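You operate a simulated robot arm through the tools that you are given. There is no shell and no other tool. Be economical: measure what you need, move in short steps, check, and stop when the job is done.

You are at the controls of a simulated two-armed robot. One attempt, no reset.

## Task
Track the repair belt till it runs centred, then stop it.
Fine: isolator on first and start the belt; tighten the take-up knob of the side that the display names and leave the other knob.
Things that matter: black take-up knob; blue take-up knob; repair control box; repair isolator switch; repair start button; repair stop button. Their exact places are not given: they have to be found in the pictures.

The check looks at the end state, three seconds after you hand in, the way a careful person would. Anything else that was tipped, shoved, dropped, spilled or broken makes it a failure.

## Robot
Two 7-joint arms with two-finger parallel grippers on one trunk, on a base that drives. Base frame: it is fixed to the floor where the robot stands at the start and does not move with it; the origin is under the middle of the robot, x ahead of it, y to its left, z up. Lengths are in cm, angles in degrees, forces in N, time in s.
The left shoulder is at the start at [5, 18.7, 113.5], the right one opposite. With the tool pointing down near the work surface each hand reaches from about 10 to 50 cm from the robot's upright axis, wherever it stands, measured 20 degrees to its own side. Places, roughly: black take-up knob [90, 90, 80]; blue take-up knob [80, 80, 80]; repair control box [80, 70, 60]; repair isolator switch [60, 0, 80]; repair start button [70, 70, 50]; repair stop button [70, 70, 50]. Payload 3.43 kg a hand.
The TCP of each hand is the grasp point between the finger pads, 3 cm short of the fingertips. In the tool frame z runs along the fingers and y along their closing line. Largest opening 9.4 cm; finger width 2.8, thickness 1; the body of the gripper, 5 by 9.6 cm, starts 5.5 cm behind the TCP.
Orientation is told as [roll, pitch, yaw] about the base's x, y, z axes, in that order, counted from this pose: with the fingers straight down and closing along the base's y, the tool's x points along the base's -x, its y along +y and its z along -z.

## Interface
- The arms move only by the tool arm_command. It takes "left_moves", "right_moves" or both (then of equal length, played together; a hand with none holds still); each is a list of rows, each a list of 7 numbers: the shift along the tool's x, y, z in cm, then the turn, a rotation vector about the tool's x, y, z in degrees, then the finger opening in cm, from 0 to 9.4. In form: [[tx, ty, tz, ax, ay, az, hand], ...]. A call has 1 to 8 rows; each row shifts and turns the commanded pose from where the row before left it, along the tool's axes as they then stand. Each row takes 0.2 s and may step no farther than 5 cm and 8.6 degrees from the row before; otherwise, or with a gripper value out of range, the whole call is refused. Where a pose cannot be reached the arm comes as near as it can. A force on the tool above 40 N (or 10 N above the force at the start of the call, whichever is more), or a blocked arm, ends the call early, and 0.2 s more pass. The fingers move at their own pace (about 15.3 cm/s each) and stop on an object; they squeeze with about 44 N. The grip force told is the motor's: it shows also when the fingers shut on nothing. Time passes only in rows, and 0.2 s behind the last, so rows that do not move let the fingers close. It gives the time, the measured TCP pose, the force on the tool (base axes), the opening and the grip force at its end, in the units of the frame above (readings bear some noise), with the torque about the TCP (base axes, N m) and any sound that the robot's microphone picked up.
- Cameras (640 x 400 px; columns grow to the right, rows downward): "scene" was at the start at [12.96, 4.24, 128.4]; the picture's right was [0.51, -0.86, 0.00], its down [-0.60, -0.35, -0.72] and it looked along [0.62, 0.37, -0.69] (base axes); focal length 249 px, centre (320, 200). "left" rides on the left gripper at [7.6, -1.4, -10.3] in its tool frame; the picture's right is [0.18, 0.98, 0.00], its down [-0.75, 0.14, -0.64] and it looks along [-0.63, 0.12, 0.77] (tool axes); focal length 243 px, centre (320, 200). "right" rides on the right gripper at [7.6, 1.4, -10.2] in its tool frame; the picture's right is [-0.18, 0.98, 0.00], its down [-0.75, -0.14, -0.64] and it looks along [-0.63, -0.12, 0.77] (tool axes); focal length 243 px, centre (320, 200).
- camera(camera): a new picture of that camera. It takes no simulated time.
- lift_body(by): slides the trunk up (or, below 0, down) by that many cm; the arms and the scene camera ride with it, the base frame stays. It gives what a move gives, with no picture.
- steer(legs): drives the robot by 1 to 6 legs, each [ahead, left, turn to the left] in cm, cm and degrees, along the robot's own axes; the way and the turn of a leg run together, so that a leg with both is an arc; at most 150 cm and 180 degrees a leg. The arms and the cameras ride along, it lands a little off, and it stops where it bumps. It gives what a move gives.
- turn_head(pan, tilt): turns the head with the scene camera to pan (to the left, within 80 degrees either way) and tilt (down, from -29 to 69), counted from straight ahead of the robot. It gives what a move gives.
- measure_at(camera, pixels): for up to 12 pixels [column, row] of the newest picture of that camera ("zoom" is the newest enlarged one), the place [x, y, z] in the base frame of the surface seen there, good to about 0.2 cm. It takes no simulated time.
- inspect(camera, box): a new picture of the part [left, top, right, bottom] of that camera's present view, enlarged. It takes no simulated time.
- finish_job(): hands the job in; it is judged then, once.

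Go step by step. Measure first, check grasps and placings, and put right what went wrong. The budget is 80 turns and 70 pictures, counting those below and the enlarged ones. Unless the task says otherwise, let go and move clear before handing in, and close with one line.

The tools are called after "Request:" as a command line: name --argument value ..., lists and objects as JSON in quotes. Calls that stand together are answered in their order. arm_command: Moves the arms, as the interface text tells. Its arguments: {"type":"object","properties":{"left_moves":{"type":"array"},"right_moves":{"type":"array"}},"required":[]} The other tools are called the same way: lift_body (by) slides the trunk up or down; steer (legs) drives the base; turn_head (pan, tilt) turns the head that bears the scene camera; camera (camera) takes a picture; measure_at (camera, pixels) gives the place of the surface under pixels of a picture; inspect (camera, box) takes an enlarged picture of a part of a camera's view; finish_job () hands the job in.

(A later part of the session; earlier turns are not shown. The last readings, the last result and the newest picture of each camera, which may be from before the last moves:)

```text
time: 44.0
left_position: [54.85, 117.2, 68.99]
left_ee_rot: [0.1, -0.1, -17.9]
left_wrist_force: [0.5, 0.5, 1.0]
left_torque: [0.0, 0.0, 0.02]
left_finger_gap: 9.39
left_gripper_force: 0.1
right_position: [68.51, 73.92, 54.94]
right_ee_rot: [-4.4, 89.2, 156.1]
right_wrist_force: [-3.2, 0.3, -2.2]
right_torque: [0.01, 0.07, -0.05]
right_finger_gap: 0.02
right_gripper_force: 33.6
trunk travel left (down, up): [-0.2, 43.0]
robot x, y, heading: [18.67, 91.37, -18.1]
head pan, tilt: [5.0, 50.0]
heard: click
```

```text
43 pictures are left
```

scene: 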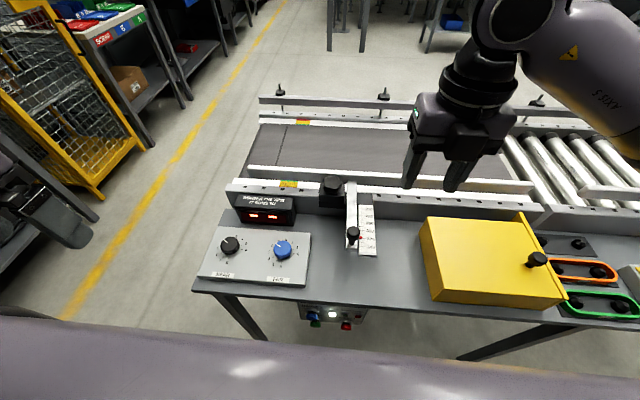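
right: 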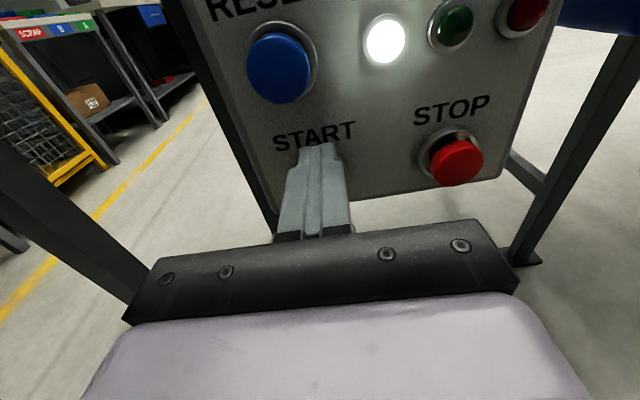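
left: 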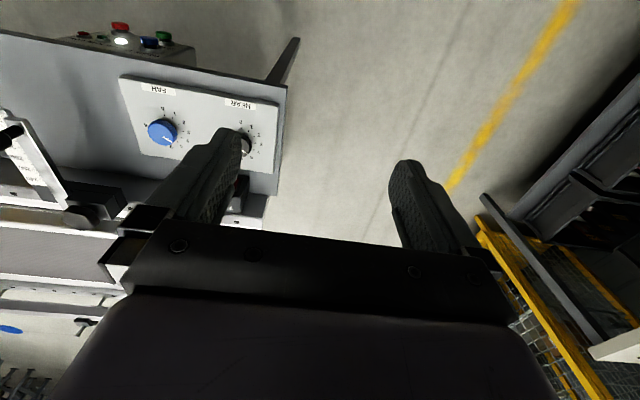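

A click was heard. I'll back off and check the RUN lamp and the display.

Request:
arm_command --right_moves '[[0, 0, -2, 0, 0, 0, 0], [0, 0, -4, 0, 0, 0, 0], [0, 0, -2, 0, 0, 0, 0]]'

Request:
camera --camera "right"

Request:
camera --camera "scene"

```text
time: 44.8
left_position: [54.84, 117.28, 68.99]
left_ee_rot: [0.0, -0.1, -17.9]
left_wrist_force: [0.5, 0.2, -0.3]
left_torque: [-0.01, 0.01, -0.04]
left_finger_gap: 9.39
left_gripper_force: 0.0
right_position: [61.22, 76.19, 54.84]
right_ee_rot: [-10.2, 89.6, 150.5]
right_wrist_force: [0.6, 0.3, -0.4]
right_torque: [0.0, 0.01, 0.02]
right_finger_gap: 0.0
right_gripper_force: 33.0
trunk travel left (down, up): [-0.2, 43.0]
robot x, y, heading: [18.35, 91.41, -17.9]
head pan, tilt: [5.0, 50.0]
```

```text
42 pictures are left
```

right: 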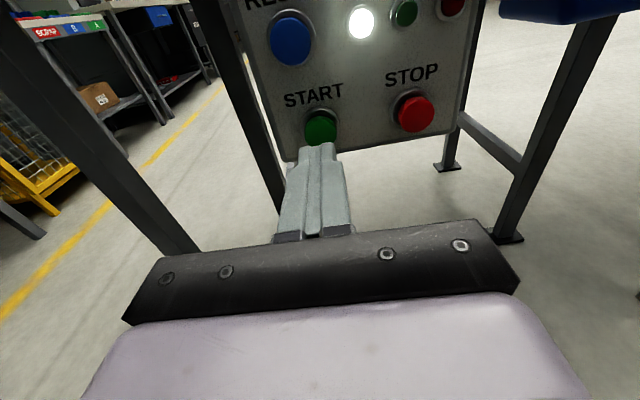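

```text
41 pictures are left
```

scene: 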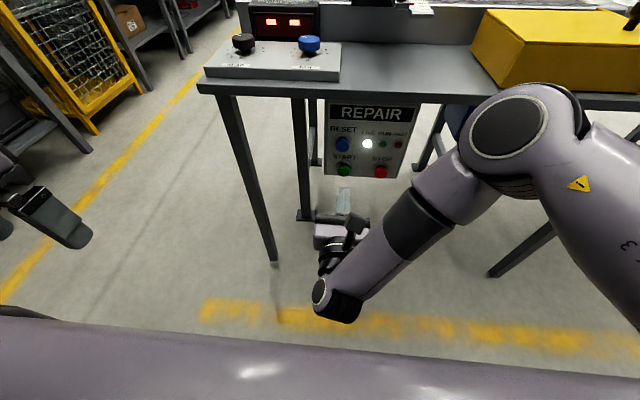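

RUN is unlit and the display still shows dashes, so the press was too shallow or off-centre (tip 1.3 cm high). I'll lower the hand a bit and press again, deeper.

Request:
arm_command --right_moves '[[-1.2, 0, 0, 0, 0, 0, 0], [0, 0, 3, 0, 0, 0, 0], [0, 0, 2.5, 0, 0, 0, 0], [0, 0, 0, 0, 0, 0, 0]]'

Request:
camera --camera "right"

```text
time: 45.8
left_position: [54.83, 117.35, 68.91]
left_ee_rot: [0.1, -0.1, -18.0]
left_wrist_force: [-0.1, 0.1, -0.5]
left_torque: [0.0, -0.04, 0.0]
left_finger_gap: 9.41
left_gripper_force: 0.1
right_position: [66.61, 74.79, 53.91]
right_ee_rot: [-5.8, 89.3, 154.8]
right_wrist_force: [-0.7, -0.6, 0.7]
right_torque: [0.01, 0.03, 0.0]
right_finger_gap: 0.0
right_gripper_force: 32.7
right hand out of reach, approached as far as the arm can: row 3
trunk travel left (down, up): [-0.2, 43.0]
robot x, y, heading: [18.59, 91.54, -17.8]
head pan, tilt: [5.0, 50.0]
```

```text
40 pictures are left
```

right: 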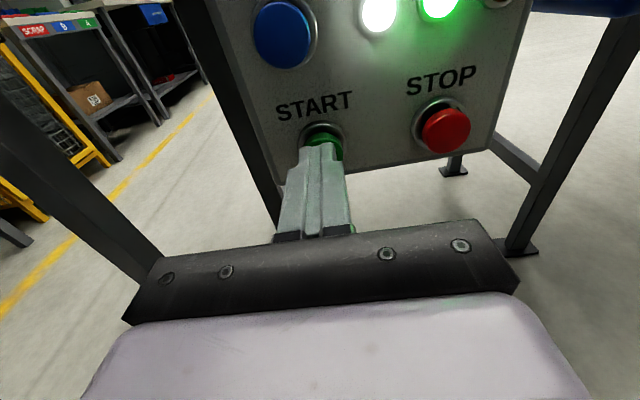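

The RUN lamp is now green; the first press worked with a delay. I'll back off without pressing again and read the display.

Request:
arm_command --right_moves '[[0, 0, -4, 0, 0, 0, 0], [0, 0, -4, 0, 0, 0, 0], [0, 0, -3, 0, 0, 0, 0]]'

Request:
inspect --camera "scene" --box '[190, 0, 440, 190]'

```text
time: 46.6
left_position: [54.92, 117.24, 69.0]
left_ee_rot: [0.0, 0.0, -17.9]
left_wrist_force: [0.8, -0.2, 0.2]
left_torque: [0.02, -0.01, 0.01]
left_finger_gap: 9.4
left_gripper_force: 0.1
right_position: [56.87, 76.69, 53.8]
right_ee_rot: [-11.7, 89.4, 146.8]
right_wrist_force: [0.8, 0.6, -0.4]
right_torque: [0.0, -0.03, -0.02]
right_finger_gap: 0.0
right_gripper_force: 32.9
right hand out of reach, approached as far as the arm can: row 3
trunk travel left (down, up): [-0.2, 43.0]
robot x, y, heading: [18.03, 91.64, -18.3]
head pan, tilt: [5.0, 50.0]
```

```text
2.11 times, centred on (315, 95) of scene
```

zoom: 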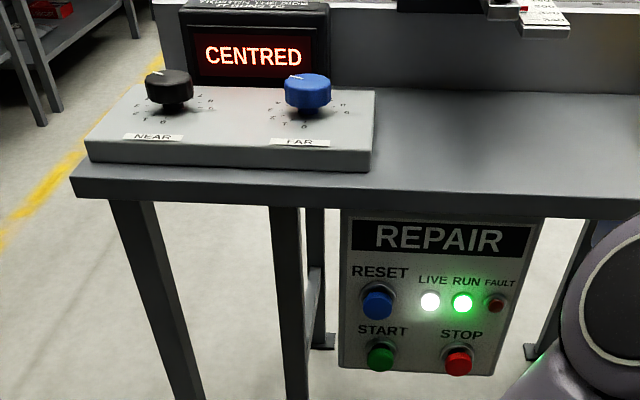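

The display shows CENTRED so far and the belt is running; it may drift. I'll raise the trunk (right hand clears the table edge) and look again.

Request:
lift_body --by 35

Request:
arm_command --right_moves '[[0, 3, 0, 0, 0, 0, 0], [0, 3, 0, 0, 0, 0, 0], [0, 3, 0, 0, 0, 0, 0], [0, 3, 0, 0, 0, 0, 0]]'

Request:
camera --camera "scene"

```text
time: 50.0
left_position: [54.89, 117.34, 103.89]
left_ee_rot: [0.0, -0.1, -17.8]
left_wrist_force: [0.2, -0.4, 0.2]
left_torque: [0.0, 0.03, 0.02]
left_finger_gap: 9.39
left_gripper_force: 0.1
right_position: [56.98, 76.94, 89.0]
right_ee_rot: [-13.4, 89.3, 145.5]
right_wrist_force: [0.9, -0.6, 0.9]
right_torque: [-0.02, 0.0, 0.01]
right_finger_gap: 0.0
right_gripper_force: 32.9
trunk travel left (down, up): [-35.2, 8.0]
robot x, y, heading: [18.19, 91.41, -17.8]
head pan, tilt: [5.0, 50.0]
```

```text
time: 51.0
left_position: [54.88, 117.25, 104.01]
left_ee_rot: [0.0, -0.1, -18.0]
left_wrist_force: [-0.4, -0.3, -0.7]
left_torque: [0.0, 0.01, 0.01]
left_finger_gap: 9.4
left_gripper_force: 0.1
right_position: [56.48, 70.88, 92.95]
right_ee_rot: [-7.8, 89.1, 153.0]
right_wrist_force: [0.0, 0.0, 0.0]
right_torque: [-0.02, -0.02, -0.01]
right_finger_gap: 0.01
right_gripper_force: 33.4
right hand out of reach, approached as far as the arm can: row 1, 2, 3, 4
trunk travel left (down, up): [-35.2, 8.0]
robot x, y, heading: [18.43, 91.69, -18.1]
head pan, tilt: [5.0, 50.0]
```

```text
38 pictures are left
```

scene: 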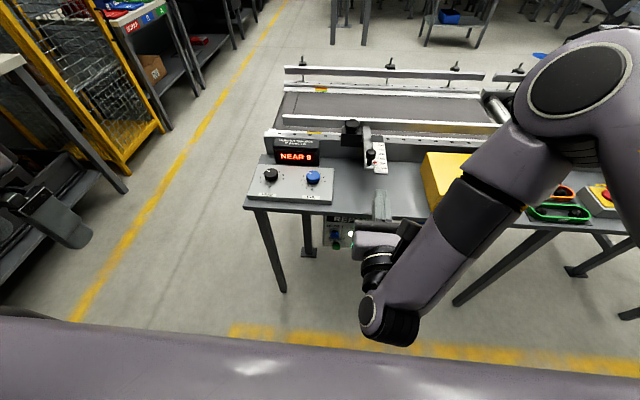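

The display now reads "NEAR 9": the belt runs to the near side, so the black (NEAR) knob is the one. I'll confirm with a zoom and drive up.

Request:
inspect --camera "scene" --box '[240, 125, 345, 205]'

Request:
steer --legs '[[23, 2, 0]]'

Request:
turn_head --pan 15 --tilt 48

Request:
camera --camera "scene"

```text
5.00 times, centred on (292, 165) of scene
```

zoom: 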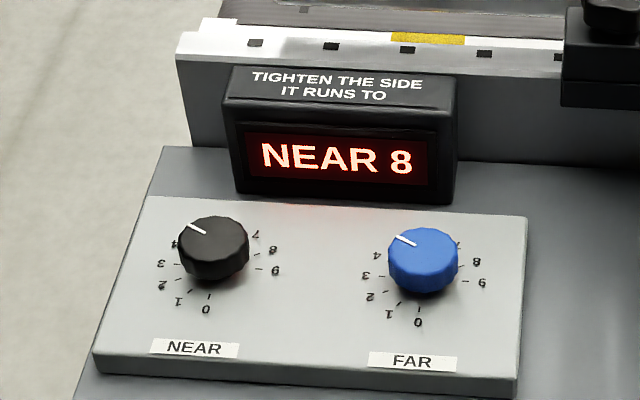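

```text
time: 52.7
left_position: [77.04, 111.97, 103.91]
left_ee_rot: [0.0, -0.1, -18.1]
left_wrist_force: [0.5, -1.1, 1.0]
left_torque: [0.0, 0.04, -0.04]
left_finger_gap: 9.4
left_gripper_force: 0.1
right_position: [78.77, 65.78, 92.86]
right_ee_rot: [-5.6, 89.1, 155.0]
right_wrist_force: [-0.5, 0.9, 0.1]
right_torque: [-0.03, 0.0, 0.03]
right_finger_gap: 0.0
right_gripper_force: 33.6
trunk travel left (down, up): [-35.2, 8.0]
robot x, y, heading: [40.48, 86.11, -18.4]
head pan, tilt: [5.0, 50.0]
```

```text
time: 53.4
left_position: [77.2, 112.14, 104.02]
left_ee_rot: [0.0, -0.1, -18.1]
left_wrist_force: [0.6, 0.7, 0.0]
left_torque: [-0.01, 0.01, 0.0]
left_finger_gap: 9.41
left_gripper_force: 0.0
right_position: [78.65, 65.7, 92.97]
right_ee_rot: [-6.3, 89.1, 154.5]
right_wrist_force: [-0.5, -0.4, -0.6]
right_torque: [0.01, 0.01, 0.0]
right_finger_gap: 0.0
right_gripper_force: 33.4
trunk travel left (down, up): [-35.2, 8.0]
robot x, y, heading: [40.89, 86.45, -18.2]
head pan, tilt: [15.0, 48.0]
```

```text
36 pictures are left
```

scene: 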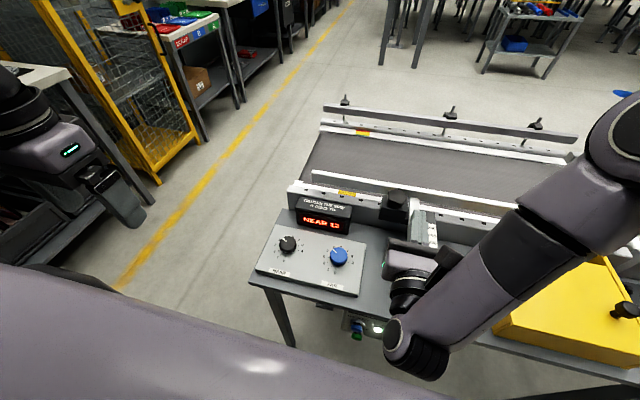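

It now reads NEAR 12 and is drifting. I'll measure the black knob precisely.

Request:
inspect --camera "scene" --box '[250, 190, 370, 290]'

Request:
measure_at --camera "scene" --pixels '[[288, 242], [288, 237], [281, 243], [296, 243], [288, 249], [288, 258]]'

```text
4.00 times, centred on (310, 240) of scene
```

zoom: 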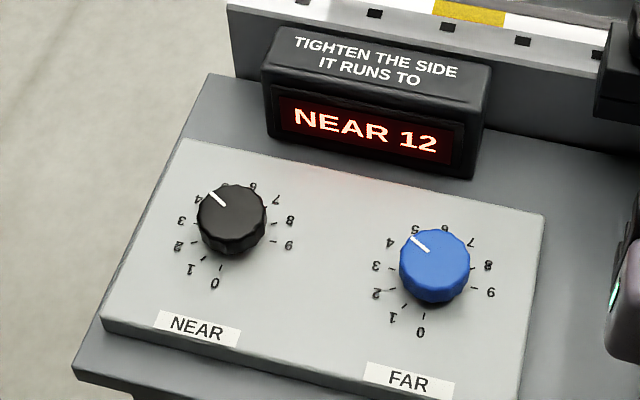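

```text
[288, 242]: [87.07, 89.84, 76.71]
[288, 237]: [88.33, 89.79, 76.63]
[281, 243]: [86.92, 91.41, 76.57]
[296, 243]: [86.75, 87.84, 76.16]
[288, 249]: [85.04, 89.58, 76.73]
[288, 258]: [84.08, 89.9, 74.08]
```

The black knob is centred near (86.8,89.7), top z 76.7, with panel at 74.1. I'll bring the left hand above it and pre-turn counterclockwise to have room for tightening clockwise.

Request:
arm_command --left_moves '[[-2.69, -3.05, 2.5, 0, 0, 0, 6], [-2.69, -3.05, 2.5, 0, 0, 0, 6], [-2.69, -3.05, 2.5, 0, 0, 0, 6], [-2.69, -3.05, 2.5, 0, 0, 0, 6], [-2.69, -3.05, 2.5, 0, 0, 0, 6], [-2.69, -3.05, 2.5, 0, 0, 0, 6], [0, 0, 0, 0, 0, -8.4, 6], [0, 0, 0, 0, 0, -8.4, 6]]'

Request:
arm_command --left_moves '[[0, 0, 0, 0, 0, -8.4, 6], [0, 0, 0, 0, 0, -8.4, 6], [0, 0, 0, 0, 0, -8.4, 6], [0, 0, 0, 0, 0, -8.4, 6]]'

Request:
camera --camera "left"

```text
time: 55.2
left_position: [86.55, 90.87, 89.65]
left_ee_rot: [-0.1, -0.1, -1.2]
left_wrist_force: [-0.1, -0.7, -0.3]
left_torque: [-0.01, -0.02, 0.01]
left_finger_gap: 6.0
left_gripper_force: 0.1
left hand out of reach, approached as far as the arm can: row 6
right_position: [78.52, 65.79, 92.99]
right_ee_rot: [-6.2, 89.2, 154.3]
right_wrist_force: [0.4, -0.3, 0.1]
right_torque: [-0.01, 0.0, 0.02]
right_finger_gap: 0.0
right_gripper_force: 33.2
trunk travel left (down, up): [-35.2, 8.0]
robot x, y, heading: [40.92, 85.79, -18.2]
head pan, tilt: [15.0, 48.0]
```

```text
time: 56.2
left_position: [86.56, 90.8, 89.61]
left_ee_rot: [-0.1, 0.0, 32.5]
left_wrist_force: [0.2, 0.0, -0.5]
left_torque: [-0.01, 0.03, 0.0]
left_finger_gap: 6.03
left_gripper_force: 0.0
right_position: [78.6, 65.8, 92.95]
right_ee_rot: [-6.1, 89.1, 154.4]
right_wrist_force: [0.7, -0.1, 0.2]
right_torque: [-0.01, 0.0, 0.0]
right_finger_gap: 0.01
right_gripper_force: 32.8
trunk travel left (down, up): [-35.2, 8.0]
robot x, y, heading: [41.0, 86.31, -18.3]
head pan, tilt: [15.0, 48.0]
```

```text
34 pictures are left
```

left: 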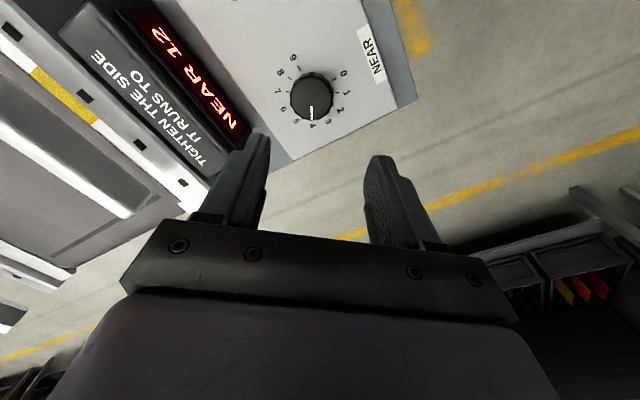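

It still reads NEAR 12. I'll measure the knob in this view to fine-align.

Request:
measure_at --camera "left" --pixels '[[312, 98], [312, 77], [312, 110], [297, 95], [327, 95], [335, 125]]'

```text
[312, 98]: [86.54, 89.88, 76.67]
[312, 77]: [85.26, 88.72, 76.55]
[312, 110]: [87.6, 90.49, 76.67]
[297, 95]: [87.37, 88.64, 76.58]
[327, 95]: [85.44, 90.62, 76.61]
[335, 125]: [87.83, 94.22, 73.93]
```

The knob centre is (86.45,89.65); I need to shift about 1.15 cm in -y. Then descend partly and check.

Request:
arm_command --left_moves '[[0.7, -0.92, 0, 0, 0, 0, 6], [0, 0, 3, 0, 0, 0, 6], [0, 0, 3, 0, 0, 0, 6]]'

```text
time: 57.0
left_position: [85.65, 93.01, 86.0]
left_ee_rot: [0.0, 0.0, 32.4]
left_wrist_force: [-0.6, -0.1, 0.1]
left_torque: [-0.03, -0.03, -0.03]
left_finger_gap: 5.99
left_gripper_force: 0.0
left hand out of reach, approached as far as the arm can: row 1, 2, 3
right_position: [78.61, 65.65, 92.96]
right_ee_rot: [-5.8, 89.1, 154.8]
right_wrist_force: [1.2, 0.3, 0.6]
right_torque: [-0.03, 0.04, -0.02]
right_finger_gap: 0.0
right_gripper_force: 33.1
trunk travel left (down, up): [-35.2, 8.0]
robot x, y, heading: [40.83, 86.26, -18.3]
head pan, tilt: [15.0, 48.0]
```

The hand is at a reach limit (~45 cm from the axis). I'll raise it slightly and drive 6 cm closer and 3 cm left.

Request:
arm_command --left_moves '[[0, 0, -3, 0, 0, 0, 6], [0, 0, -2, 0, 0, 0, 6]]'

Request:
steer --legs '[[6, 3, 0]]'

```text
time: 57.6
left_position: [85.7, 93.04, 91.18]
left_ee_rot: [-0.2, -0.1, 32.3]
left_wrist_force: [0.2, -0.2, 1.0]
left_torque: [-0.03, 0.0, -0.01]
left_finger_gap: 5.97
left_gripper_force: 0.1
right_position: [78.59, 65.87, 92.86]
right_ee_rot: [-6.4, 89.0, 154.2]
right_wrist_force: [1.3, -0.1, -0.1]
right_torque: [0.04, -0.01, -0.01]
right_finger_gap: 0.0
right_gripper_force: 33.3
trunk travel left (down, up): [-35.2, 8.0]
robot x, y, heading: [40.76, 86.1, -18.2]
head pan, tilt: [15.0, 48.0]
```

```text
time: 58.6
left_position: [92.16, 94.02, 91.13]
left_ee_rot: [-0.1, 0.1, 32.4]
left_wrist_force: [-0.4, 0.0, 0.6]
left_torque: [0.01, 0.02, 0.01]
left_finger_gap: 6.0
left_gripper_force: 0.0
right_position: [85.08, 66.81, 92.92]
right_ee_rot: [-4.4, 89.1, 156.1]
right_wrist_force: [0.2, 0.6, 0.4]
right_torque: [0.0, -0.01, 0.01]
right_finger_gap: 0.0
right_gripper_force: 33.3
trunk travel left (down, up): [-35.2, 8.0]
robot x, y, heading: [47.11, 87.09, -17.9]
head pan, tilt: [15.0, 48.0]
```

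Drove fine. Now I'll move over the knob and descend partway.

Request:
arm_command --left_moves '[[3.58, -0.31, 0, 0, 0, 0, 6], [3.58, -0.31, 0, 0, 0, 0, 6], [0, 0, 4, 0, 0, 0, 6], [0, 0, 4, 0, 0, 0, 6], [0, 0, 0, 0, 0, 0, 6]]'

Request:
camera --camera "left"

```text
time: 59.8
left_position: [86.41, 93.73, 85.91]
left_ee_rot: [0.0, -0.1, 32.4]
left_wrist_force: [0.1, -0.2, 0.8]
left_torque: [0.01, 0.05, -0.01]
left_finger_gap: 6.0
left_gripper_force: 0.1
left hand out of reach, approached as far as the arm can: row 2, 3, 4
right_position: [85.12, 66.78, 93.0]
right_ee_rot: [-6.3, 89.1, 154.4]
right_wrist_force: [-0.8, -1.3, -0.3]
right_torque: [0.02, -0.04, 0.01]
right_finger_gap: 0.02
right_gripper_force: 33.1
trunk travel left (down, up): [-35.2, 8.0]
robot x, y, heading: [47.06, 87.28, -18.0]
head pan, tilt: [15.0, 48.0]
```

```text
33 pictures are left
```

left: 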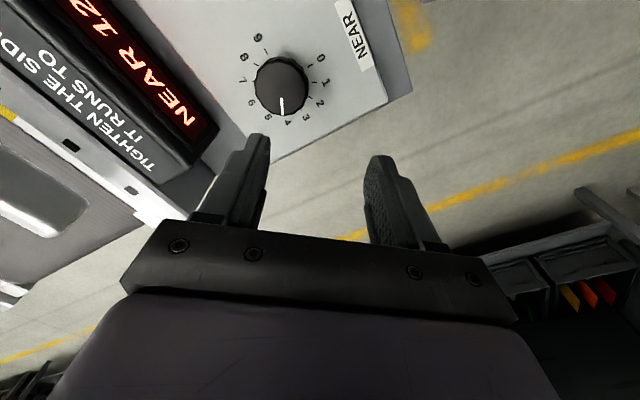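

The arm again drifts left as it descends, so this wrist angle seems limiting. The right hand worked well with the mirror of yaw +90…+180 relative to the robot, so I'll rise and rotate the left wrist there.

Request:
arm_command --left_moves '[[0, 0, -4, 0, 0, 0, 6], [0, 0, 0, 0, 0, -8.5, 6], [0, 0, 0, 0, 0, -8.5, 6], [0, 0, 0, 0, 0, -8.5, 6], [0, 0, 0, 0, 0, -8.5, 6], [0, 0, 0, 0, 0, -8.5, 6], [0, 0, 0, 0, 0, -8.5, 6], [0, 0, 0, 0, 0, -8.5, 6]]'

Request:
arm_command --left_moves '[[0, 0, 0, 0, 0, -8.5, 6], [0, 0, 0, 0, 0, -8.5, 6], [0, 0, 0, 0, 0, -8.5, 6], [0, 0, 0, 0, 0, -8.5, 6], [0, 0, 0, 0, 0, -8.5, 6], [0, 0, 0, 0, 0, -8.5, 6], [0, 0, 0, 0, 0, -8.5, 6], [0, 0, 0, 0, 0, -8.5, 6]]'

Request:
camera --camera "scene"

```text
time: 61.6
left_position: [89.56, 95.92, 91.34]
left_ee_rot: [0.2, 0.2, 91.7]
left_wrist_force: [0.0, 0.9, -0.9]
left_torque: [-0.01, -0.04, 0.0]
left_finger_gap: 6.01
left_gripper_force: 0.0
left hand out of reach, approached as far as the arm can: row 7, 8
right_position: [85.06, 66.83, 92.92]
right_ee_rot: [-6.0, 89.1, 154.4]
right_wrist_force: [-0.4, 0.0, -0.3]
right_torque: [0.02, 0.01, 0.01]
right_finger_gap: 0.0
right_gripper_force: 33.4
trunk travel left (down, up): [-35.2, 8.0]
robot x, y, heading: [47.36, 87.53, -18.1]
head pan, tilt: [15.0, 48.0]
```

```text
time: 63.4
left_position: [101.41, 116.02, 95.8]
left_ee_rot: [0.7, 0.1, 159.6]
left_wrist_force: [0.1, 0.2, 0.1]
left_torque: [-0.02, -0.01, 0.01]
left_finger_gap: 5.99
left_gripper_force: 0.1
left hand out of reach, approached as far as the arm can: row 1, 2, 3, 4, 5, 6, 7, 8
right_position: [85.06, 66.77, 92.92]
right_ee_rot: [-5.7, 89.1, 154.9]
right_wrist_force: [0.9, 0.3, -0.4]
right_torque: [0.0, -0.01, -0.01]
right_finger_gap: 0.0
right_gripper_force: 33.0
trunk travel left (down, up): [-35.2, 8.0]
robot x, y, heading: [47.26, 87.23, -18.2]
head pan, tilt: [15.0, 48.0]
```

```text
32 pictures are left
```

scene: 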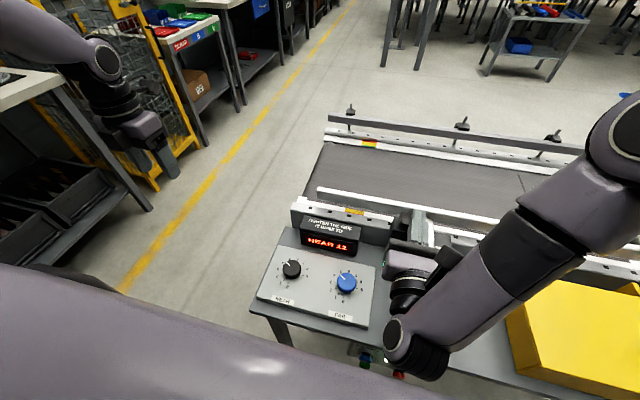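

The left wrist doesn't mirror the right; it evidently runs out turning counterclockwise, so clockwise should be free. I'll rotate back clockwise.

Request:
arm_command --left_moves '[[0, 0, 0, 0, 0, 8.5, 6], [0, 0, 0, 0, 0, 8.5, 6], [0, 0, 0, 0, 0, 8.5, 6], [0, 0, 0, 0, 0, 8.5, 6], [0, 0, 0, 0, 0, 8.5, 6], [0, 0, 0, 0, 0, 8.5, 6], [0, 0, 0, 0, 0, 8.5, 6], [0, 0, 0, 0, 0, 8.5, 6]]'

Request:
arm_command --left_moves '[[0, 0, 0, 0, 0, 8.5, 6], [0, 0, 0, 0, 0, 8.5, 6], [0, 0, 0, 0, 0, 8.5, 6], [0, 0, 0, 0, 0, 8.5, 6], [0, 0, 0, 0, 0, 8.5, 6], [0, 0, 0, 0, 0, 8.5, 6], [0, 0, 0, 0, 0, 8.5, 6], [0, 0, 0, 0, 0, 8.5, 6]]'

Request:
arm_command --left_moves '[[0, 0, 0, 0, 0, 8.5, 6], [0, 0, 0, 0, 0, 8.5, 6], [0, 0, 0, 0, 0, 8.5, 6], [0, 0, 0, 0, 0, 8.5, 6], [0, 0, 0, 0, 0, 8.5, 6]]'

```text
time: 65.2
left_position: [101.39, 115.97, 95.63]
left_ee_rot: [-0.1, 0.0, 91.7]
left_wrist_force: [-0.7, -0.5, 0.5]
left_torque: [-0.02, 0.0, 0.01]
left_finger_gap: 6.03
left_gripper_force: 0.2
right_position: [85.12, 66.74, 92.84]
right_ee_rot: [-6.1, 89.2, 154.5]
right_wrist_force: [0.3, 0.5, -0.1]
right_torque: [0.02, 0.02, -0.01]
right_finger_gap: 0.0
right_gripper_force: 32.6
trunk travel left (down, up): [-35.2, 8.0]
robot x, y, heading: [47.27, 87.38, -18.2]
head pan, tilt: [15.0, 48.0]
```

```text
time: 67.0
left_position: [101.53, 115.95, 95.8]
left_ee_rot: [-0.2, -0.2, 23.6]
left_wrist_force: [-0.6, 0.5, 0.5]
left_torque: [-0.01, 0.03, -0.02]
left_finger_gap: 5.99
left_gripper_force: 0.1
right_position: [85.01, 66.68, 92.86]
right_ee_rot: [-6.1, 89.1, 154.7]
right_wrist_force: [0.3, 0.2, 0.2]
right_torque: [0.0, 0.04, 0.0]
right_finger_gap: 0.0
right_gripper_force: 33.1
trunk travel left (down, up): [-35.2, 8.0]
robot x, y, heading: [46.94, 87.18, -18.3]
head pan, tilt: [15.0, 48.0]
```

```text
time: 68.2
left_position: [101.41, 115.95, 95.75]
left_ee_rot: [0.0, -0.1, -18.8]
left_wrist_force: [0.0, -0.5, -0.9]
left_torque: [0.02, 0.02, 0.0]
left_finger_gap: 6.02
left_gripper_force: 0.0
right_position: [85.14, 66.77, 92.97]
right_ee_rot: [-6.1, 89.1, 154.3]
right_wrist_force: [-0.1, -0.5, 0.2]
right_torque: [0.04, 0.0, 0.0]
right_finger_gap: 0.03
right_gripper_force: 32.9
trunk travel left (down, up): [-35.2, 8.0]
robot x, y, heading: [46.68, 87.01, -18.1]
head pan, tilt: [15.0, 48.0]
```

Back at yaw -18.8. I'll move over the knob at this height in that orientation.

Request:
arm_command --left_moves '[[0.813, -4.24, 0, 0, 0, 0, 6], [0.813, -4.24, 0, 0, 0, 0, 6], [0.813, -4.24, 0, 0, 0, 0, 6], [0.813, -4.24, 0, 0, 0, 0, 6], [0.813, -4.24, 0, 0, 0, 0, 6], [0.813, -4.24, 0, 0, 0, 0, 6], [0.813, -4.24, 0, 0, 0, 0, 6], [0, 0, 4, 0, 0, 0, 6]]'

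Request:
camera --camera "scene"

```text
time: 70.0
left_position: [86.49, 90.2, 91.85]
left_ee_rot: [-0.2, -0.1, -18.6]
left_wrist_force: [0.8, 0.8, -0.7]
left_torque: [0.0, -0.02, -0.03]
left_finger_gap: 5.98
left_gripper_force: 0.0
left hand out of reach, approached as far as the arm can: row 8
right_position: [85.09, 66.63, 92.95]
right_ee_rot: [-5.7, 89.1, 154.9]
right_wrist_force: [-0.2, -0.7, 0.1]
right_torque: [0.0, -0.03, 0.02]
right_finger_gap: 0.0
right_gripper_force: 33.1
trunk travel left (down, up): [-35.2, 8.0]
robot x, y, heading: [47.0, 87.08, -18.3]
head pan, tilt: [15.0, 48.0]
```

```text
31 pictures are left
```

scene: 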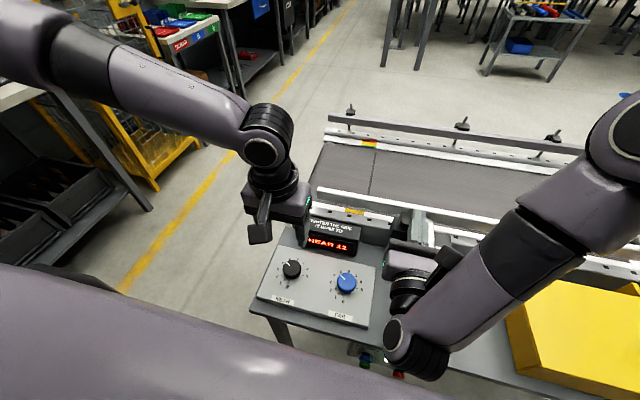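

The limit is on the inner side, growing as the hand lowers. I'll drive 10 cm to the right so the knob lies further out on the left hand's side.

Request:
steer --legs '[[0, -10, 0]]'

Request:
arm_command --left_moves '[[0, 4.7, 0, 0, 0, 0, 6], [0, 4.7, 0, 0, 0, 0, 6], [0, 0, 4, 0, 0, 0, 6], [0, 0, 4, 0, 0, 0, 6]]'

Request:
camera --camera "left"

```text
time: 71.6
left_position: [83.33, 80.15, 91.83]
left_ee_rot: [-0.1, -0.1, -18.6]
left_wrist_force: [0.0, 0.9, 0.3]
left_torque: [-0.02, -0.01, -0.02]
left_finger_gap: 6.0
left_gripper_force: 0.0
right_position: [81.95, 56.97, 92.89]
right_ee_rot: [-7.4, 89.1, 153.1]
right_wrist_force: [-0.2, 0.5, -0.3]
right_torque: [0.0, -0.01, -0.02]
right_finger_gap: 0.02
right_gripper_force: 33.1
trunk travel left (down, up): [-35.2, 8.0]
robot x, y, heading: [43.87, 77.55, -18.3]
head pan, tilt: [15.0, 48.0]
```

```text
time: 72.6
left_position: [86.56, 89.01, 83.73]
left_ee_rot: [-0.2, -0.2, -18.5]
left_wrist_force: [0.1, -1.0, 0.8]
left_torque: [0.0, 0.02, -0.01]
left_finger_gap: 6.02
left_gripper_force: 0.0
right_position: [81.86, 57.04, 93.01]
right_ee_rot: [-6.1, 89.1, 154.6]
right_wrist_force: [0.1, 0.4, -0.4]
right_torque: [-0.01, -0.01, 0.03]
right_finger_gap: 0.0
right_gripper_force: 33.1
trunk travel left (down, up): [-35.2, 8.0]
robot x, y, heading: [43.83, 77.04, -18.0]
head pan, tilt: [15.0, 48.0]
```

```text
30 pictures are left
```

left: 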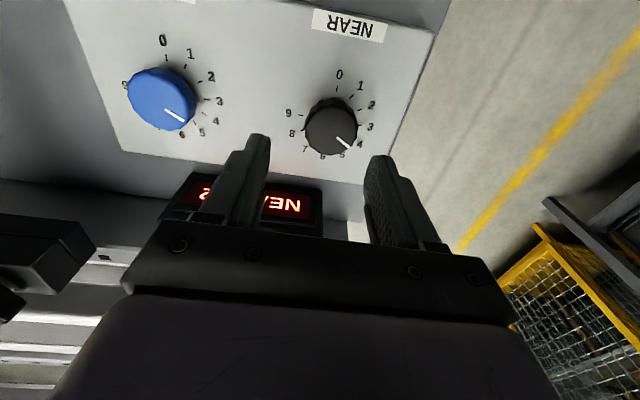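

Reach works now. I'll measure the knob again from here.

Request:
measure_at --camera "left" --pixels '[[332, 128], [307, 130], [356, 126], [332, 108], [332, 150]]'

```text
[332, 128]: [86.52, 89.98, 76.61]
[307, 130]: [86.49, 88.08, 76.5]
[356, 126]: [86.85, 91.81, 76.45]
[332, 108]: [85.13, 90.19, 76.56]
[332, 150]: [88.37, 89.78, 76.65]
```

The knob centre is (86.6,89.9). I'll align, descend to z 77.5 and close.

Request:
arm_command --left_moves '[[0.25, 0.87, 0, 0, 0, 0, 6], [0, 0, 3.2, 0, 0, 0, 6], [0, 0, 3, 0, 0, 0, 6], [0, 0, 0, 0, 0, 0, 6]]'

Request:
camera --camera "left"

```text
time: 73.6
left_position: [86.22, 91.09, 79.15]
left_ee_rot: [-0.2, -0.1, -18.5]
left_wrist_force: [0.5, 0.6, -0.6]
left_torque: [-0.02, 0.04, 0.0]
left_finger_gap: 6.02
left_gripper_force: 0.0
left hand out of reach, approached as far as the arm can: row 3
right_position: [81.93, 57.0, 92.84]
right_ee_rot: [-6.6, 89.2, 153.9]
right_wrist_force: [-0.1, -0.4, 0.3]
right_torque: [0.02, 0.02, 0.0]
right_finger_gap: 0.0
right_gripper_force: 32.7
trunk travel left (down, up): [-35.2, 8.0]
robot x, y, heading: [43.51, 77.81, -18.4]
head pan, tilt: [15.0, 48.0]
```

```text
29 pictures are left
```

left: 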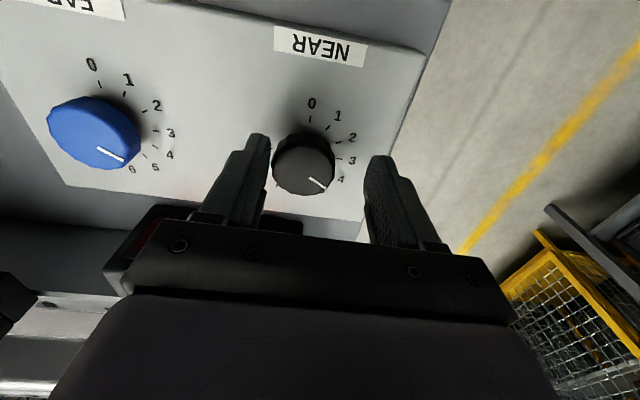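

Again limited slightly by the inner side. I'll rise, drive another 5 cm to the right, and re-align.

Request:
arm_command --left_moves '[[0, 0, -3, 0, 0, 0, 6], [0, 0, -1, 0, 0, 0, 6]]'

Request:
steer --legs '[[0, -6, 0]]'

```text
time: 74.2
left_position: [86.11, 91.37, 83.26]
left_ee_rot: [0.0, -0.1, -18.6]
left_wrist_force: [0.5, 0.0, -0.1]
left_torque: [-0.01, 0.04, 0.04]
left_finger_gap: 5.99
left_gripper_force: 0.1
right_position: [81.8, 57.04, 93.06]
right_ee_rot: [-6.5, 89.1, 154.0]
right_wrist_force: [0.2, -0.8, -0.6]
right_torque: [0.03, -0.05, -0.03]
right_finger_gap: 0.0
right_gripper_force: 33.3
trunk travel left (down, up): [-35.2, 8.0]
robot x, y, heading: [44.16, 77.39, -18.2]
head pan, tilt: [15.0, 48.0]
```

```text
time: 75.4
left_position: [84.45, 85.83, 83.42]
left_ee_rot: [-0.1, -0.2, -18.6]
left_wrist_force: [0.0, 0.4, 0.4]
left_torque: [0.05, -0.02, 0.03]
left_finger_gap: 5.99
left_gripper_force: 0.1
right_position: [80.03, 51.47, 92.97]
right_ee_rot: [-8.1, 89.1, 152.6]
right_wrist_force: [0.0, -0.5, 0.9]
right_torque: [0.0, -0.01, -0.02]
right_finger_gap: 0.0
right_gripper_force: 32.7
trunk travel left (down, up): [-35.2, 8.0]
robot x, y, heading: [42.04, 72.16, -18.0]
head pan, tilt: [15.0, 48.0]
```

Request:
arm_command --left_moves '[[-0.37, 2.27, 0, 0, 0, 0, 6], [-0.37, 2.27, 0, 0, 0, 0, 6], [0, 0, 3, 0, 0, 0, 6], [0, 0, 2.8, 0, 0, 0, 6], [0, 0, 0, 0, 0, 0, 6]]'

Request:
camera --camera "left"

```text
time: 76.6
left_position: [86.5, 90.03, 77.4]
left_ee_rot: [0.0, -0.1, -18.6]
left_wrist_force: [-0.6, 0.2, -0.4]
left_torque: [0.01, 0.01, -0.02]
left_finger_gap: 5.98
left_gripper_force: 0.2
right_position: [80.18, 51.5, 93.07]
right_ee_rot: [-6.0, 89.2, 154.6]
right_wrist_force: [-0.4, 0.0, -0.5]
right_torque: [0.01, -0.02, 0.02]
right_finger_gap: 0.0
right_gripper_force: 33.4
trunk travel left (down, up): [-35.2, 8.0]
robot x, y, heading: [42.09, 71.99, -18.1]
head pan, tilt: [15.0, 48.0]
```

```text
28 pictures are left
```

left: 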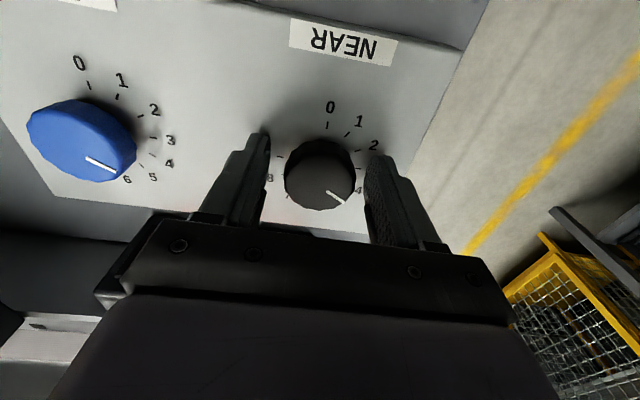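

The knob is straddled. I'll close and make a first small clockwise turn (~24°).

Request:
arm_command --left_moves '[[0, 0, 0, 0, 0, 0, 2], [0, 0, 0, 0, 0, 0, 2], [0, 0, 0, 0, 0, 0, 2], [0, 0, 0, 0, 0, 8, 2], [0, 0, 0, 0, 0, 8, 2], [0, 0, 0, 0, 0, 8, 2], [0, 0, 0, 0, 0, 0, 2]]'

Request:
camera --camera "scene"

```text
time: 78.2
left_position: [86.7, 90.1, 77.25]
left_ee_rot: [-0.1, -0.1, -42.6]
left_wrist_force: [6.3, 14.3, -17.6]
left_torque: [-0.48, -0.94, 0.03]
left_finger_gap: 4.02
left_gripper_force: 44.6
right_position: [80.21, 51.67, 92.78]
right_ee_rot: [1.5, 89.1, 162.2]
right_wrist_force: [-0.5, -0.5, 0.4]
right_torque: [0.01, 0.03, -0.03]
right_finger_gap: 0.0
right_gripper_force: 33.3
trunk travel left (down, up): [-35.2, 8.0]
robot x, y, heading: [42.24, 72.24, -18.2]
head pan, tilt: [15.0, 48.0]
```

```text
27 pictures are left
```

scene: 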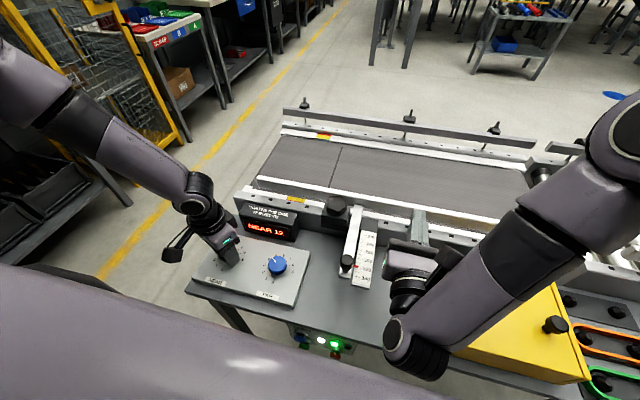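

The knob is gripped (4.0 cm) and turned. I'll wait a moment, then read the display for the response.

Request:
arm_command --left_moves '[[0, 0, 0, 0, 0, 0, 2], [0, 0, 0, 0, 0, 0, 2], [0, 0, 0, 0, 0, 0, 2], [0, 0, 0, 0, 0, 0, 2], [0, 0, 0, 0, 0, 0, 2], [0, 0, 0, 0, 0, 0, 2], [0, 0, 0, 0, 0, 0, 2], [0, 0, 0, 0, 0, 0, 2]]'

Request:
inspect --camera "scene" --box '[180, 190, 320, 310]'

```text
time: 80.0
left_position: [86.58, 90.12, 77.33]
left_ee_rot: [-0.2, 0.2, -42.5]
left_wrist_force: [8.9, 15.6, -17.6]
left_torque: [0.2, -0.2, 0.06]
left_finger_gap: 4.03
left_gripper_force: 45.3
right_position: [80.33, 51.61, 92.88]
right_ee_rot: [1.7, 89.1, 162.2]
right_wrist_force: [-0.1, -0.4, 0.2]
right_torque: [0.04, -0.01, 0.0]
right_finger_gap: 0.0
right_gripper_force: 33.3
trunk travel left (down, up): [-35.2, 8.0]
robot x, y, heading: [42.21, 72.2, -17.9]
head pan, tilt: [15.0, 48.0]
```

```text
3.33 times, centred on (250, 250) of scene
```

zoom: 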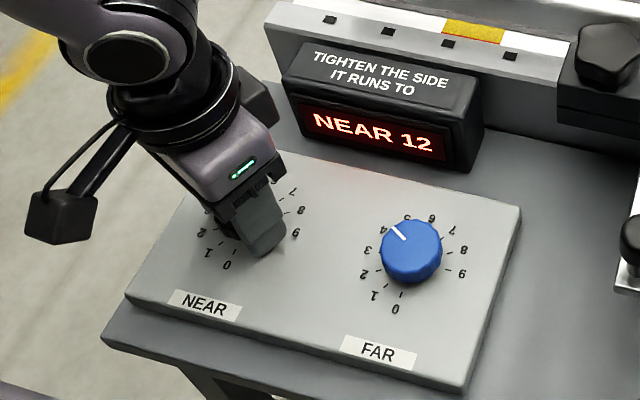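

Still NEAR 12 (probably saturated). I'll turn another 24° and wait.

Request:
arm_command --left_moves '[[0, 0, 0, 0, 0, 8, 2], [0, 0, 0, 0, 0, 8, 2], [0, 0, 0, 0, 0, 8, 2], [0, 0, 0, 0, 0, 0, 2], [0, 0, 0, 0, 0, 0, 2], [0, 0, 0, 0, 0, 0, 2], [0, 0, 0, 0, 0, 0, 2], [0, 0, 0, 0, 0, 0, 2]]'

Request:
inspect --camera "scene" --box '[180, 190, 320, 310]'

Request:
camera --camera "left"

```text
time: 81.8
left_position: [86.76, 90.33, 77.22]
left_ee_rot: [0.1, 0.2, -66.6]
left_wrist_force: [12.4, 20.7, -19.0]
left_torque: [-0.2, -0.38, 0.03]
left_finger_gap: 3.99
left_gripper_force: 45.0
right_position: [80.33, 51.67, 93.04]
right_ee_rot: [3.9, 89.0, 164.5]
right_wrist_force: [0.0, -0.7, 0.2]
right_torque: [-0.02, -0.04, 0.01]
right_finger_gap: 0.0
right_gripper_force: 32.3
trunk travel left (down, up): [-35.2, 8.0]
robot x, y, heading: [42.29, 71.99, -18.1]
head pan, tilt: [15.0, 48.0]
```

```text
3.33 times, centred on (250, 250) of scene
```

zoom: 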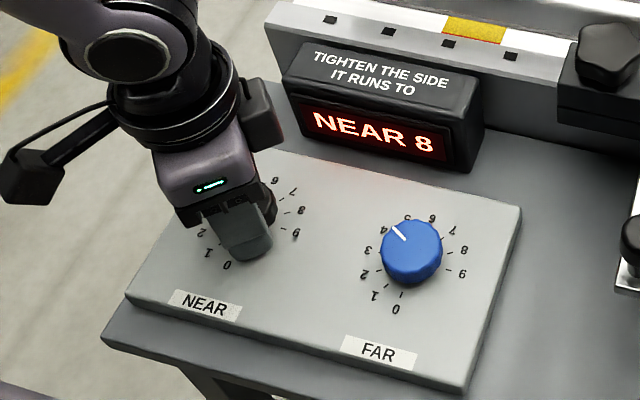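

```text
24 pictures are left
```

left: 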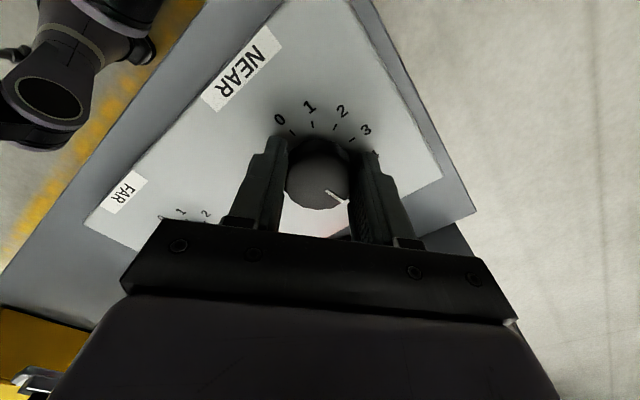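

It dropped to NEAR 8, so tightening works. I'll wait to see whether it settles or keeps moving.

Request:
arm_command --left_moves '[[0, 0, 0, 0, 0, 0, 2], [0, 0, 0, 0, 0, 0, 2], [0, 0, 0, 0, 0, 0, 2], [0, 0, 0, 0, 0, 0, 2], [0, 0, 0, 0, 0, 0, 2], [0, 0, 0, 0, 0, 0, 2]]'

Request:
inspect --camera "scene" --box '[180, 190, 320, 310]'

```text
time: 83.2
left_position: [86.74, 90.17, 77.25]
left_ee_rot: [0.0, 0.2, -66.4]
left_wrist_force: [13.3, 20.1, -18.6]
left_torque: [0.15, -0.29, 0.01]
left_finger_gap: 4.02
left_gripper_force: 45.0
right_position: [80.19, 51.6, 92.87]
right_ee_rot: [3.4, 89.1, 164.1]
right_wrist_force: [0.9, -0.4, -0.2]
right_torque: [0.0, -0.01, 0.01]
right_finger_gap: 0.0
right_gripper_force: 32.8
trunk travel left (down, up): [-35.2, 8.0]
robot x, y, heading: [42.18, 71.93, -18.2]
head pan, tilt: [15.0, 48.0]
```

```text
3.33 times, centred on (250, 250) of scene
```

zoom: 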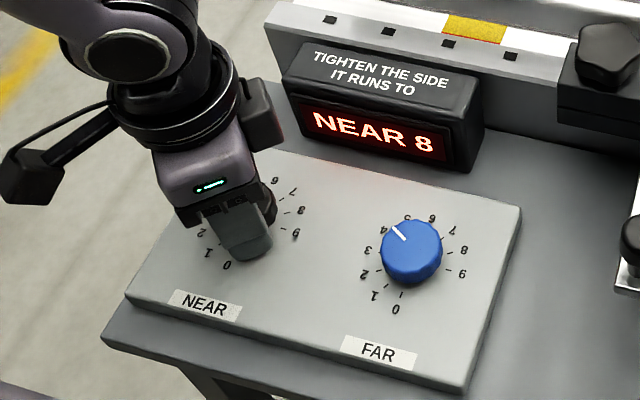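

It seems steady at 8, so it's roughly proportional. I'll turn another 24° and read.

Request:
arm_command --left_moves '[[0, 0, 0, 0, 0, 8, 2], [0, 0, 0, 0, 0, 8, 2], [0, 0, 0, 0, 0, 8, 2], [0, 0, 0, 0, 0, 0, 2], [0, 0, 0, 0, 0, 0, 2], [0, 0, 0, 0, 0, 0, 2], [0, 0, 0, 0, 0, 0, 2], [0, 0, 0, 0, 0, 0, 2]]'

Request:
inspect --camera "scene" --box '[180, 190, 320, 310]'

```text
time: 85.0
left_position: [86.82, 90.14, 77.3]
left_ee_rot: [0.1, 0.2, -90.3]
left_wrist_force: [17.0, 19.7, -17.8]
left_torque: [0.29, -0.22, 0.02]
left_finger_gap: 4.0
left_gripper_force: 45.4
right_position: [80.19, 51.65, 92.93]
right_ee_rot: [3.6, 88.9, 164.4]
right_wrist_force: [0.0, 0.5, 0.6]
right_torque: [0.0, 0.02, 0.01]
right_finger_gap: 0.0
right_gripper_force: 33.2
trunk travel left (down, up): [-35.2, 8.0]
robot x, y, heading: [42.14, 72.04, -18.0]
head pan, tilt: [15.0, 48.0]
```

```text
3.33 times, centred on (250, 250) of scene
```

zoom: 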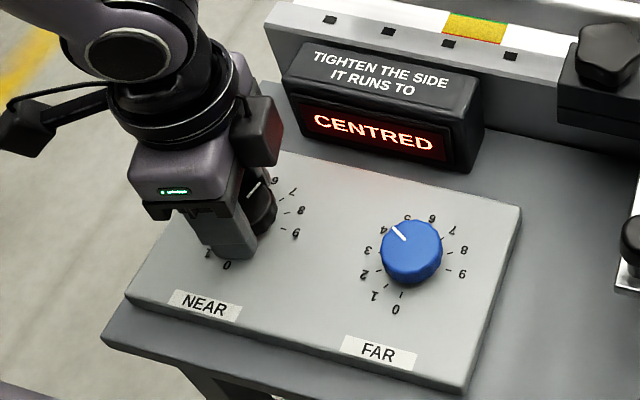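

CENTRED now. I'll wait several seconds to make sure it holds.

Request:
arm_command --left_moves '[[0, 0, 0, 0, 0, 0, 2], [0, 0, 0, 0, 0, 0, 2], [0, 0, 0, 0, 0, 0, 2], [0, 0, 0, 0, 0, 0, 2], [0, 0, 0, 0, 0, 0, 2], [0, 0, 0, 0, 0, 0, 2], [0, 0, 0, 0, 0, 0, 2], [0, 0, 0, 0, 0, 0, 2]]'

Request:
arm_command --left_moves '[[0, 0, 0, 0, 0, 0, 2], [0, 0, 0, 0, 0, 0, 2], [0, 0, 0, 0, 0, 0, 2], [0, 0, 0, 0, 0, 0, 2], [0, 0, 0, 0, 0, 0, 2], [0, 0, 0, 0, 0, 0, 2], [0, 0, 0, 0, 0, 0, 2], [0, 0, 0, 0, 0, 0, 2]]'

Request:
inspect --camera "scene" --box '[180, 190, 320, 310]'

```text
time: 86.8
left_position: [86.75, 90.19, 77.32]
left_ee_rot: [-0.1, 0.1, -90.4]
left_wrist_force: [18.1, 19.9, -17.4]
left_torque: [0.33, -0.19, 0.07]
left_finger_gap: 4.03
left_gripper_force: 45.2
right_position: [80.34, 51.62, 92.92]
right_ee_rot: [3.4, 89.1, 164.1]
right_wrist_force: [0.4, 0.6, 0.5]
right_torque: [-0.02, 0.01, 0.03]
right_finger_gap: 0.0
right_gripper_force: 33.4
trunk travel left (down, up): [-35.2, 8.0]
robot x, y, heading: [42.53, 71.74, -17.7]
head pan, tilt: [15.0, 48.0]
```

```text
time: 88.6
left_position: [86.91, 90.31, 77.37]
left_ee_rot: [0.0, 0.2, -90.4]
left_wrist_force: [17.8, 19.8, -16.6]
left_torque: [0.31, -0.22, 0.05]
left_finger_gap: 4.01
left_gripper_force: 45.2
right_position: [80.09, 51.59, 92.84]
right_ee_rot: [3.4, 89.0, 164.0]
right_wrist_force: [0.0, -0.5, 0.6]
right_torque: [0.02, -0.03, 0.02]
right_finger_gap: 0.01
right_gripper_force: 33.0
trunk travel left (down, up): [-35.2, 8.0]
robot x, y, heading: [42.11, 71.96, -18.0]
head pan, tilt: [15.0, 48.0]
```

```text
3.33 times, centred on (250, 250) of scene
```

zoom: 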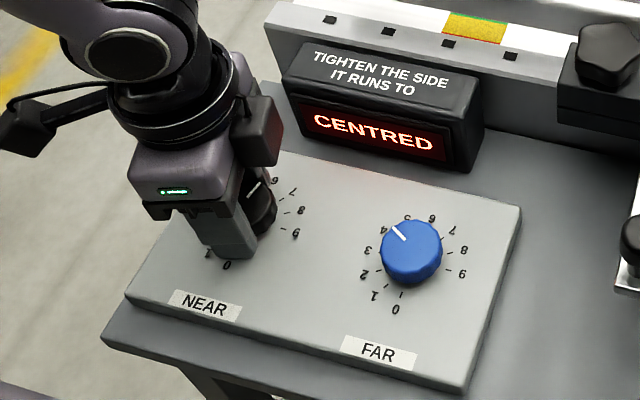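

It holds CENTRED. I'll release the knob and rise straight up, then check the display and knob again.

Request:
arm_command --left_moves '[[0, 0, 0, 0, 0, 0, 6], [0, 0, 0, 0, 0, 0, 6], [0, 0, -3, 0, 0, 0, 6], [0, 0, -5, 0, 0, 0, 6], [0, 0, -5, 0, 0, 0, 6], [0, 0, -5, 0, 0, 0, 6]]'

Request:
steer --legs '[[-28.5, 3, 0]]'

Request:
camera --camera "scene"

```text
time: 90.0
left_position: [86.44, 89.8, 95.65]
left_ee_rot: [0.0, -0.2, -90.5]
left_wrist_force: [-0.2, 1.1, -0.5]
left_torque: [0.03, 0.02, 0.0]
left_finger_gap: 6.03
left_gripper_force: 0.1
right_position: [80.08, 51.47, 92.94]
right_ee_rot: [-7.3, 89.2, 153.4]
right_wrist_force: [0.3, -0.4, 0.2]
right_torque: [0.02, 0.02, -0.01]
right_finger_gap: 0.0
right_gripper_force: 32.9
trunk travel left (down, up): [-35.2, 8.0]
robot x, y, heading: [41.79, 72.21, -18.3]
head pan, tilt: [15.0, 48.0]
```

```text
time: 92.0
left_position: [60.82, 101.32, 95.67]
left_ee_rot: [0.2, -0.2, -90.9]
left_wrist_force: [0.6, 0.5, -0.1]
left_torque: [0.02, -0.01, -0.03]
left_finger_gap: 6.01
left_gripper_force: 0.0
right_position: [54.1, 62.96, 92.87]
right_ee_rot: [-6.7, 89.2, 153.6]
right_wrist_force: [-0.4, -0.2, 0.4]
right_torque: [-0.01, -0.02, -0.02]
right_finger_gap: 0.0
right_gripper_force: 32.6
trunk travel left (down, up): [-35.2, 8.0]
robot x, y, heading: [16.19, 83.45, -18.3]
head pan, tilt: [15.0, 48.0]
```

```text
20 pictures are left
```

scene: 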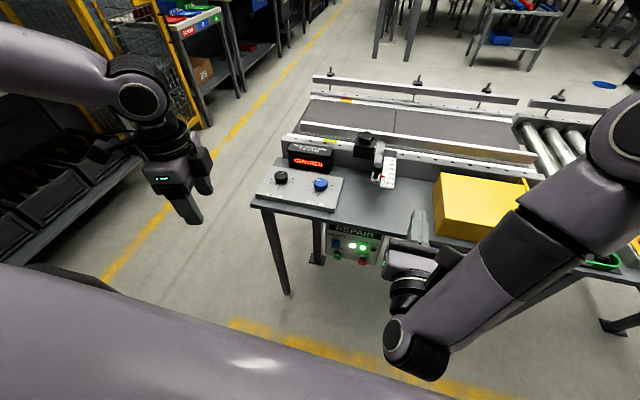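

Still CENTRED with RUN on. I'll lower the trunk and bring the right hand in front of STOP.

Request:
lift_body --by -35

Request:
arm_command --right_moves '[[-1.5, -3, 0, 0, 0, 0, 0], [-1.5, -3, 0, 0, 0, 0, 0], [-1.4, -0.6, 0, 0, 0, 0, 0], [0, 0, 0, 0, 0, 0, 0]]'

Request:
camera --camera "right"

```text
time: 95.4
left_position: [60.68, 101.32, 60.65]
left_ee_rot: [0.0, -0.1, -90.7]
left_wrist_force: [0.0, 0.1, -0.2]
left_torque: [-0.01, 0.0, -0.01]
left_finger_gap: 6.01
left_gripper_force: 0.0
right_position: [54.1, 62.97, 58.01]
right_ee_rot: [-6.9, 89.1, 153.6]
right_wrist_force: [0.1, 0.0, -0.1]
right_torque: [0.03, 0.06, -0.03]
right_finger_gap: 0.0
right_gripper_force: 33.3
trunk travel left (down, up): [-0.2, 43.0]
robot x, y, heading: [16.61, 83.67, -18.3]
head pan, tilt: [15.0, 48.0]
```

```text
time: 96.4
left_position: [60.72, 101.27, 60.59]
left_ee_rot: [0.1, 0.0, -90.7]
left_wrist_force: [-0.2, -0.4, -0.2]
left_torque: [-0.01, 0.01, 0.0]
left_finger_gap: 6.0
left_gripper_force: 0.0
right_position: [56.28, 69.13, 53.44]
right_ee_rot: [-7.8, 89.1, 152.8]
right_wrist_force: [-0.4, 0.3, 0.9]
right_torque: [0.02, -0.01, 0.0]
right_finger_gap: 0.0
right_gripper_force: 33.3
trunk travel left (down, up): [-0.2, 43.0]
robot x, y, heading: [16.02, 83.37, -18.1]
head pan, tilt: [15.0, 48.0]
```

```text
19 pictures are left
```

right: 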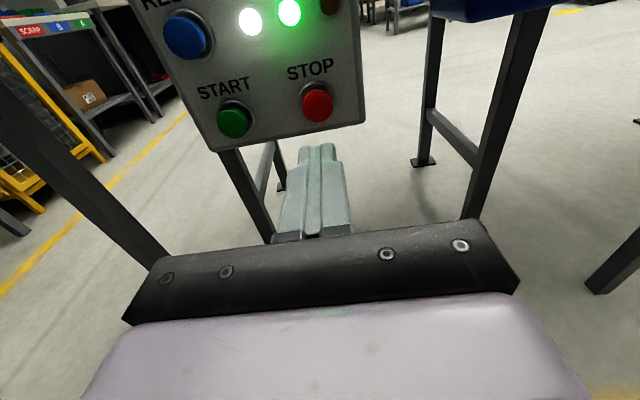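

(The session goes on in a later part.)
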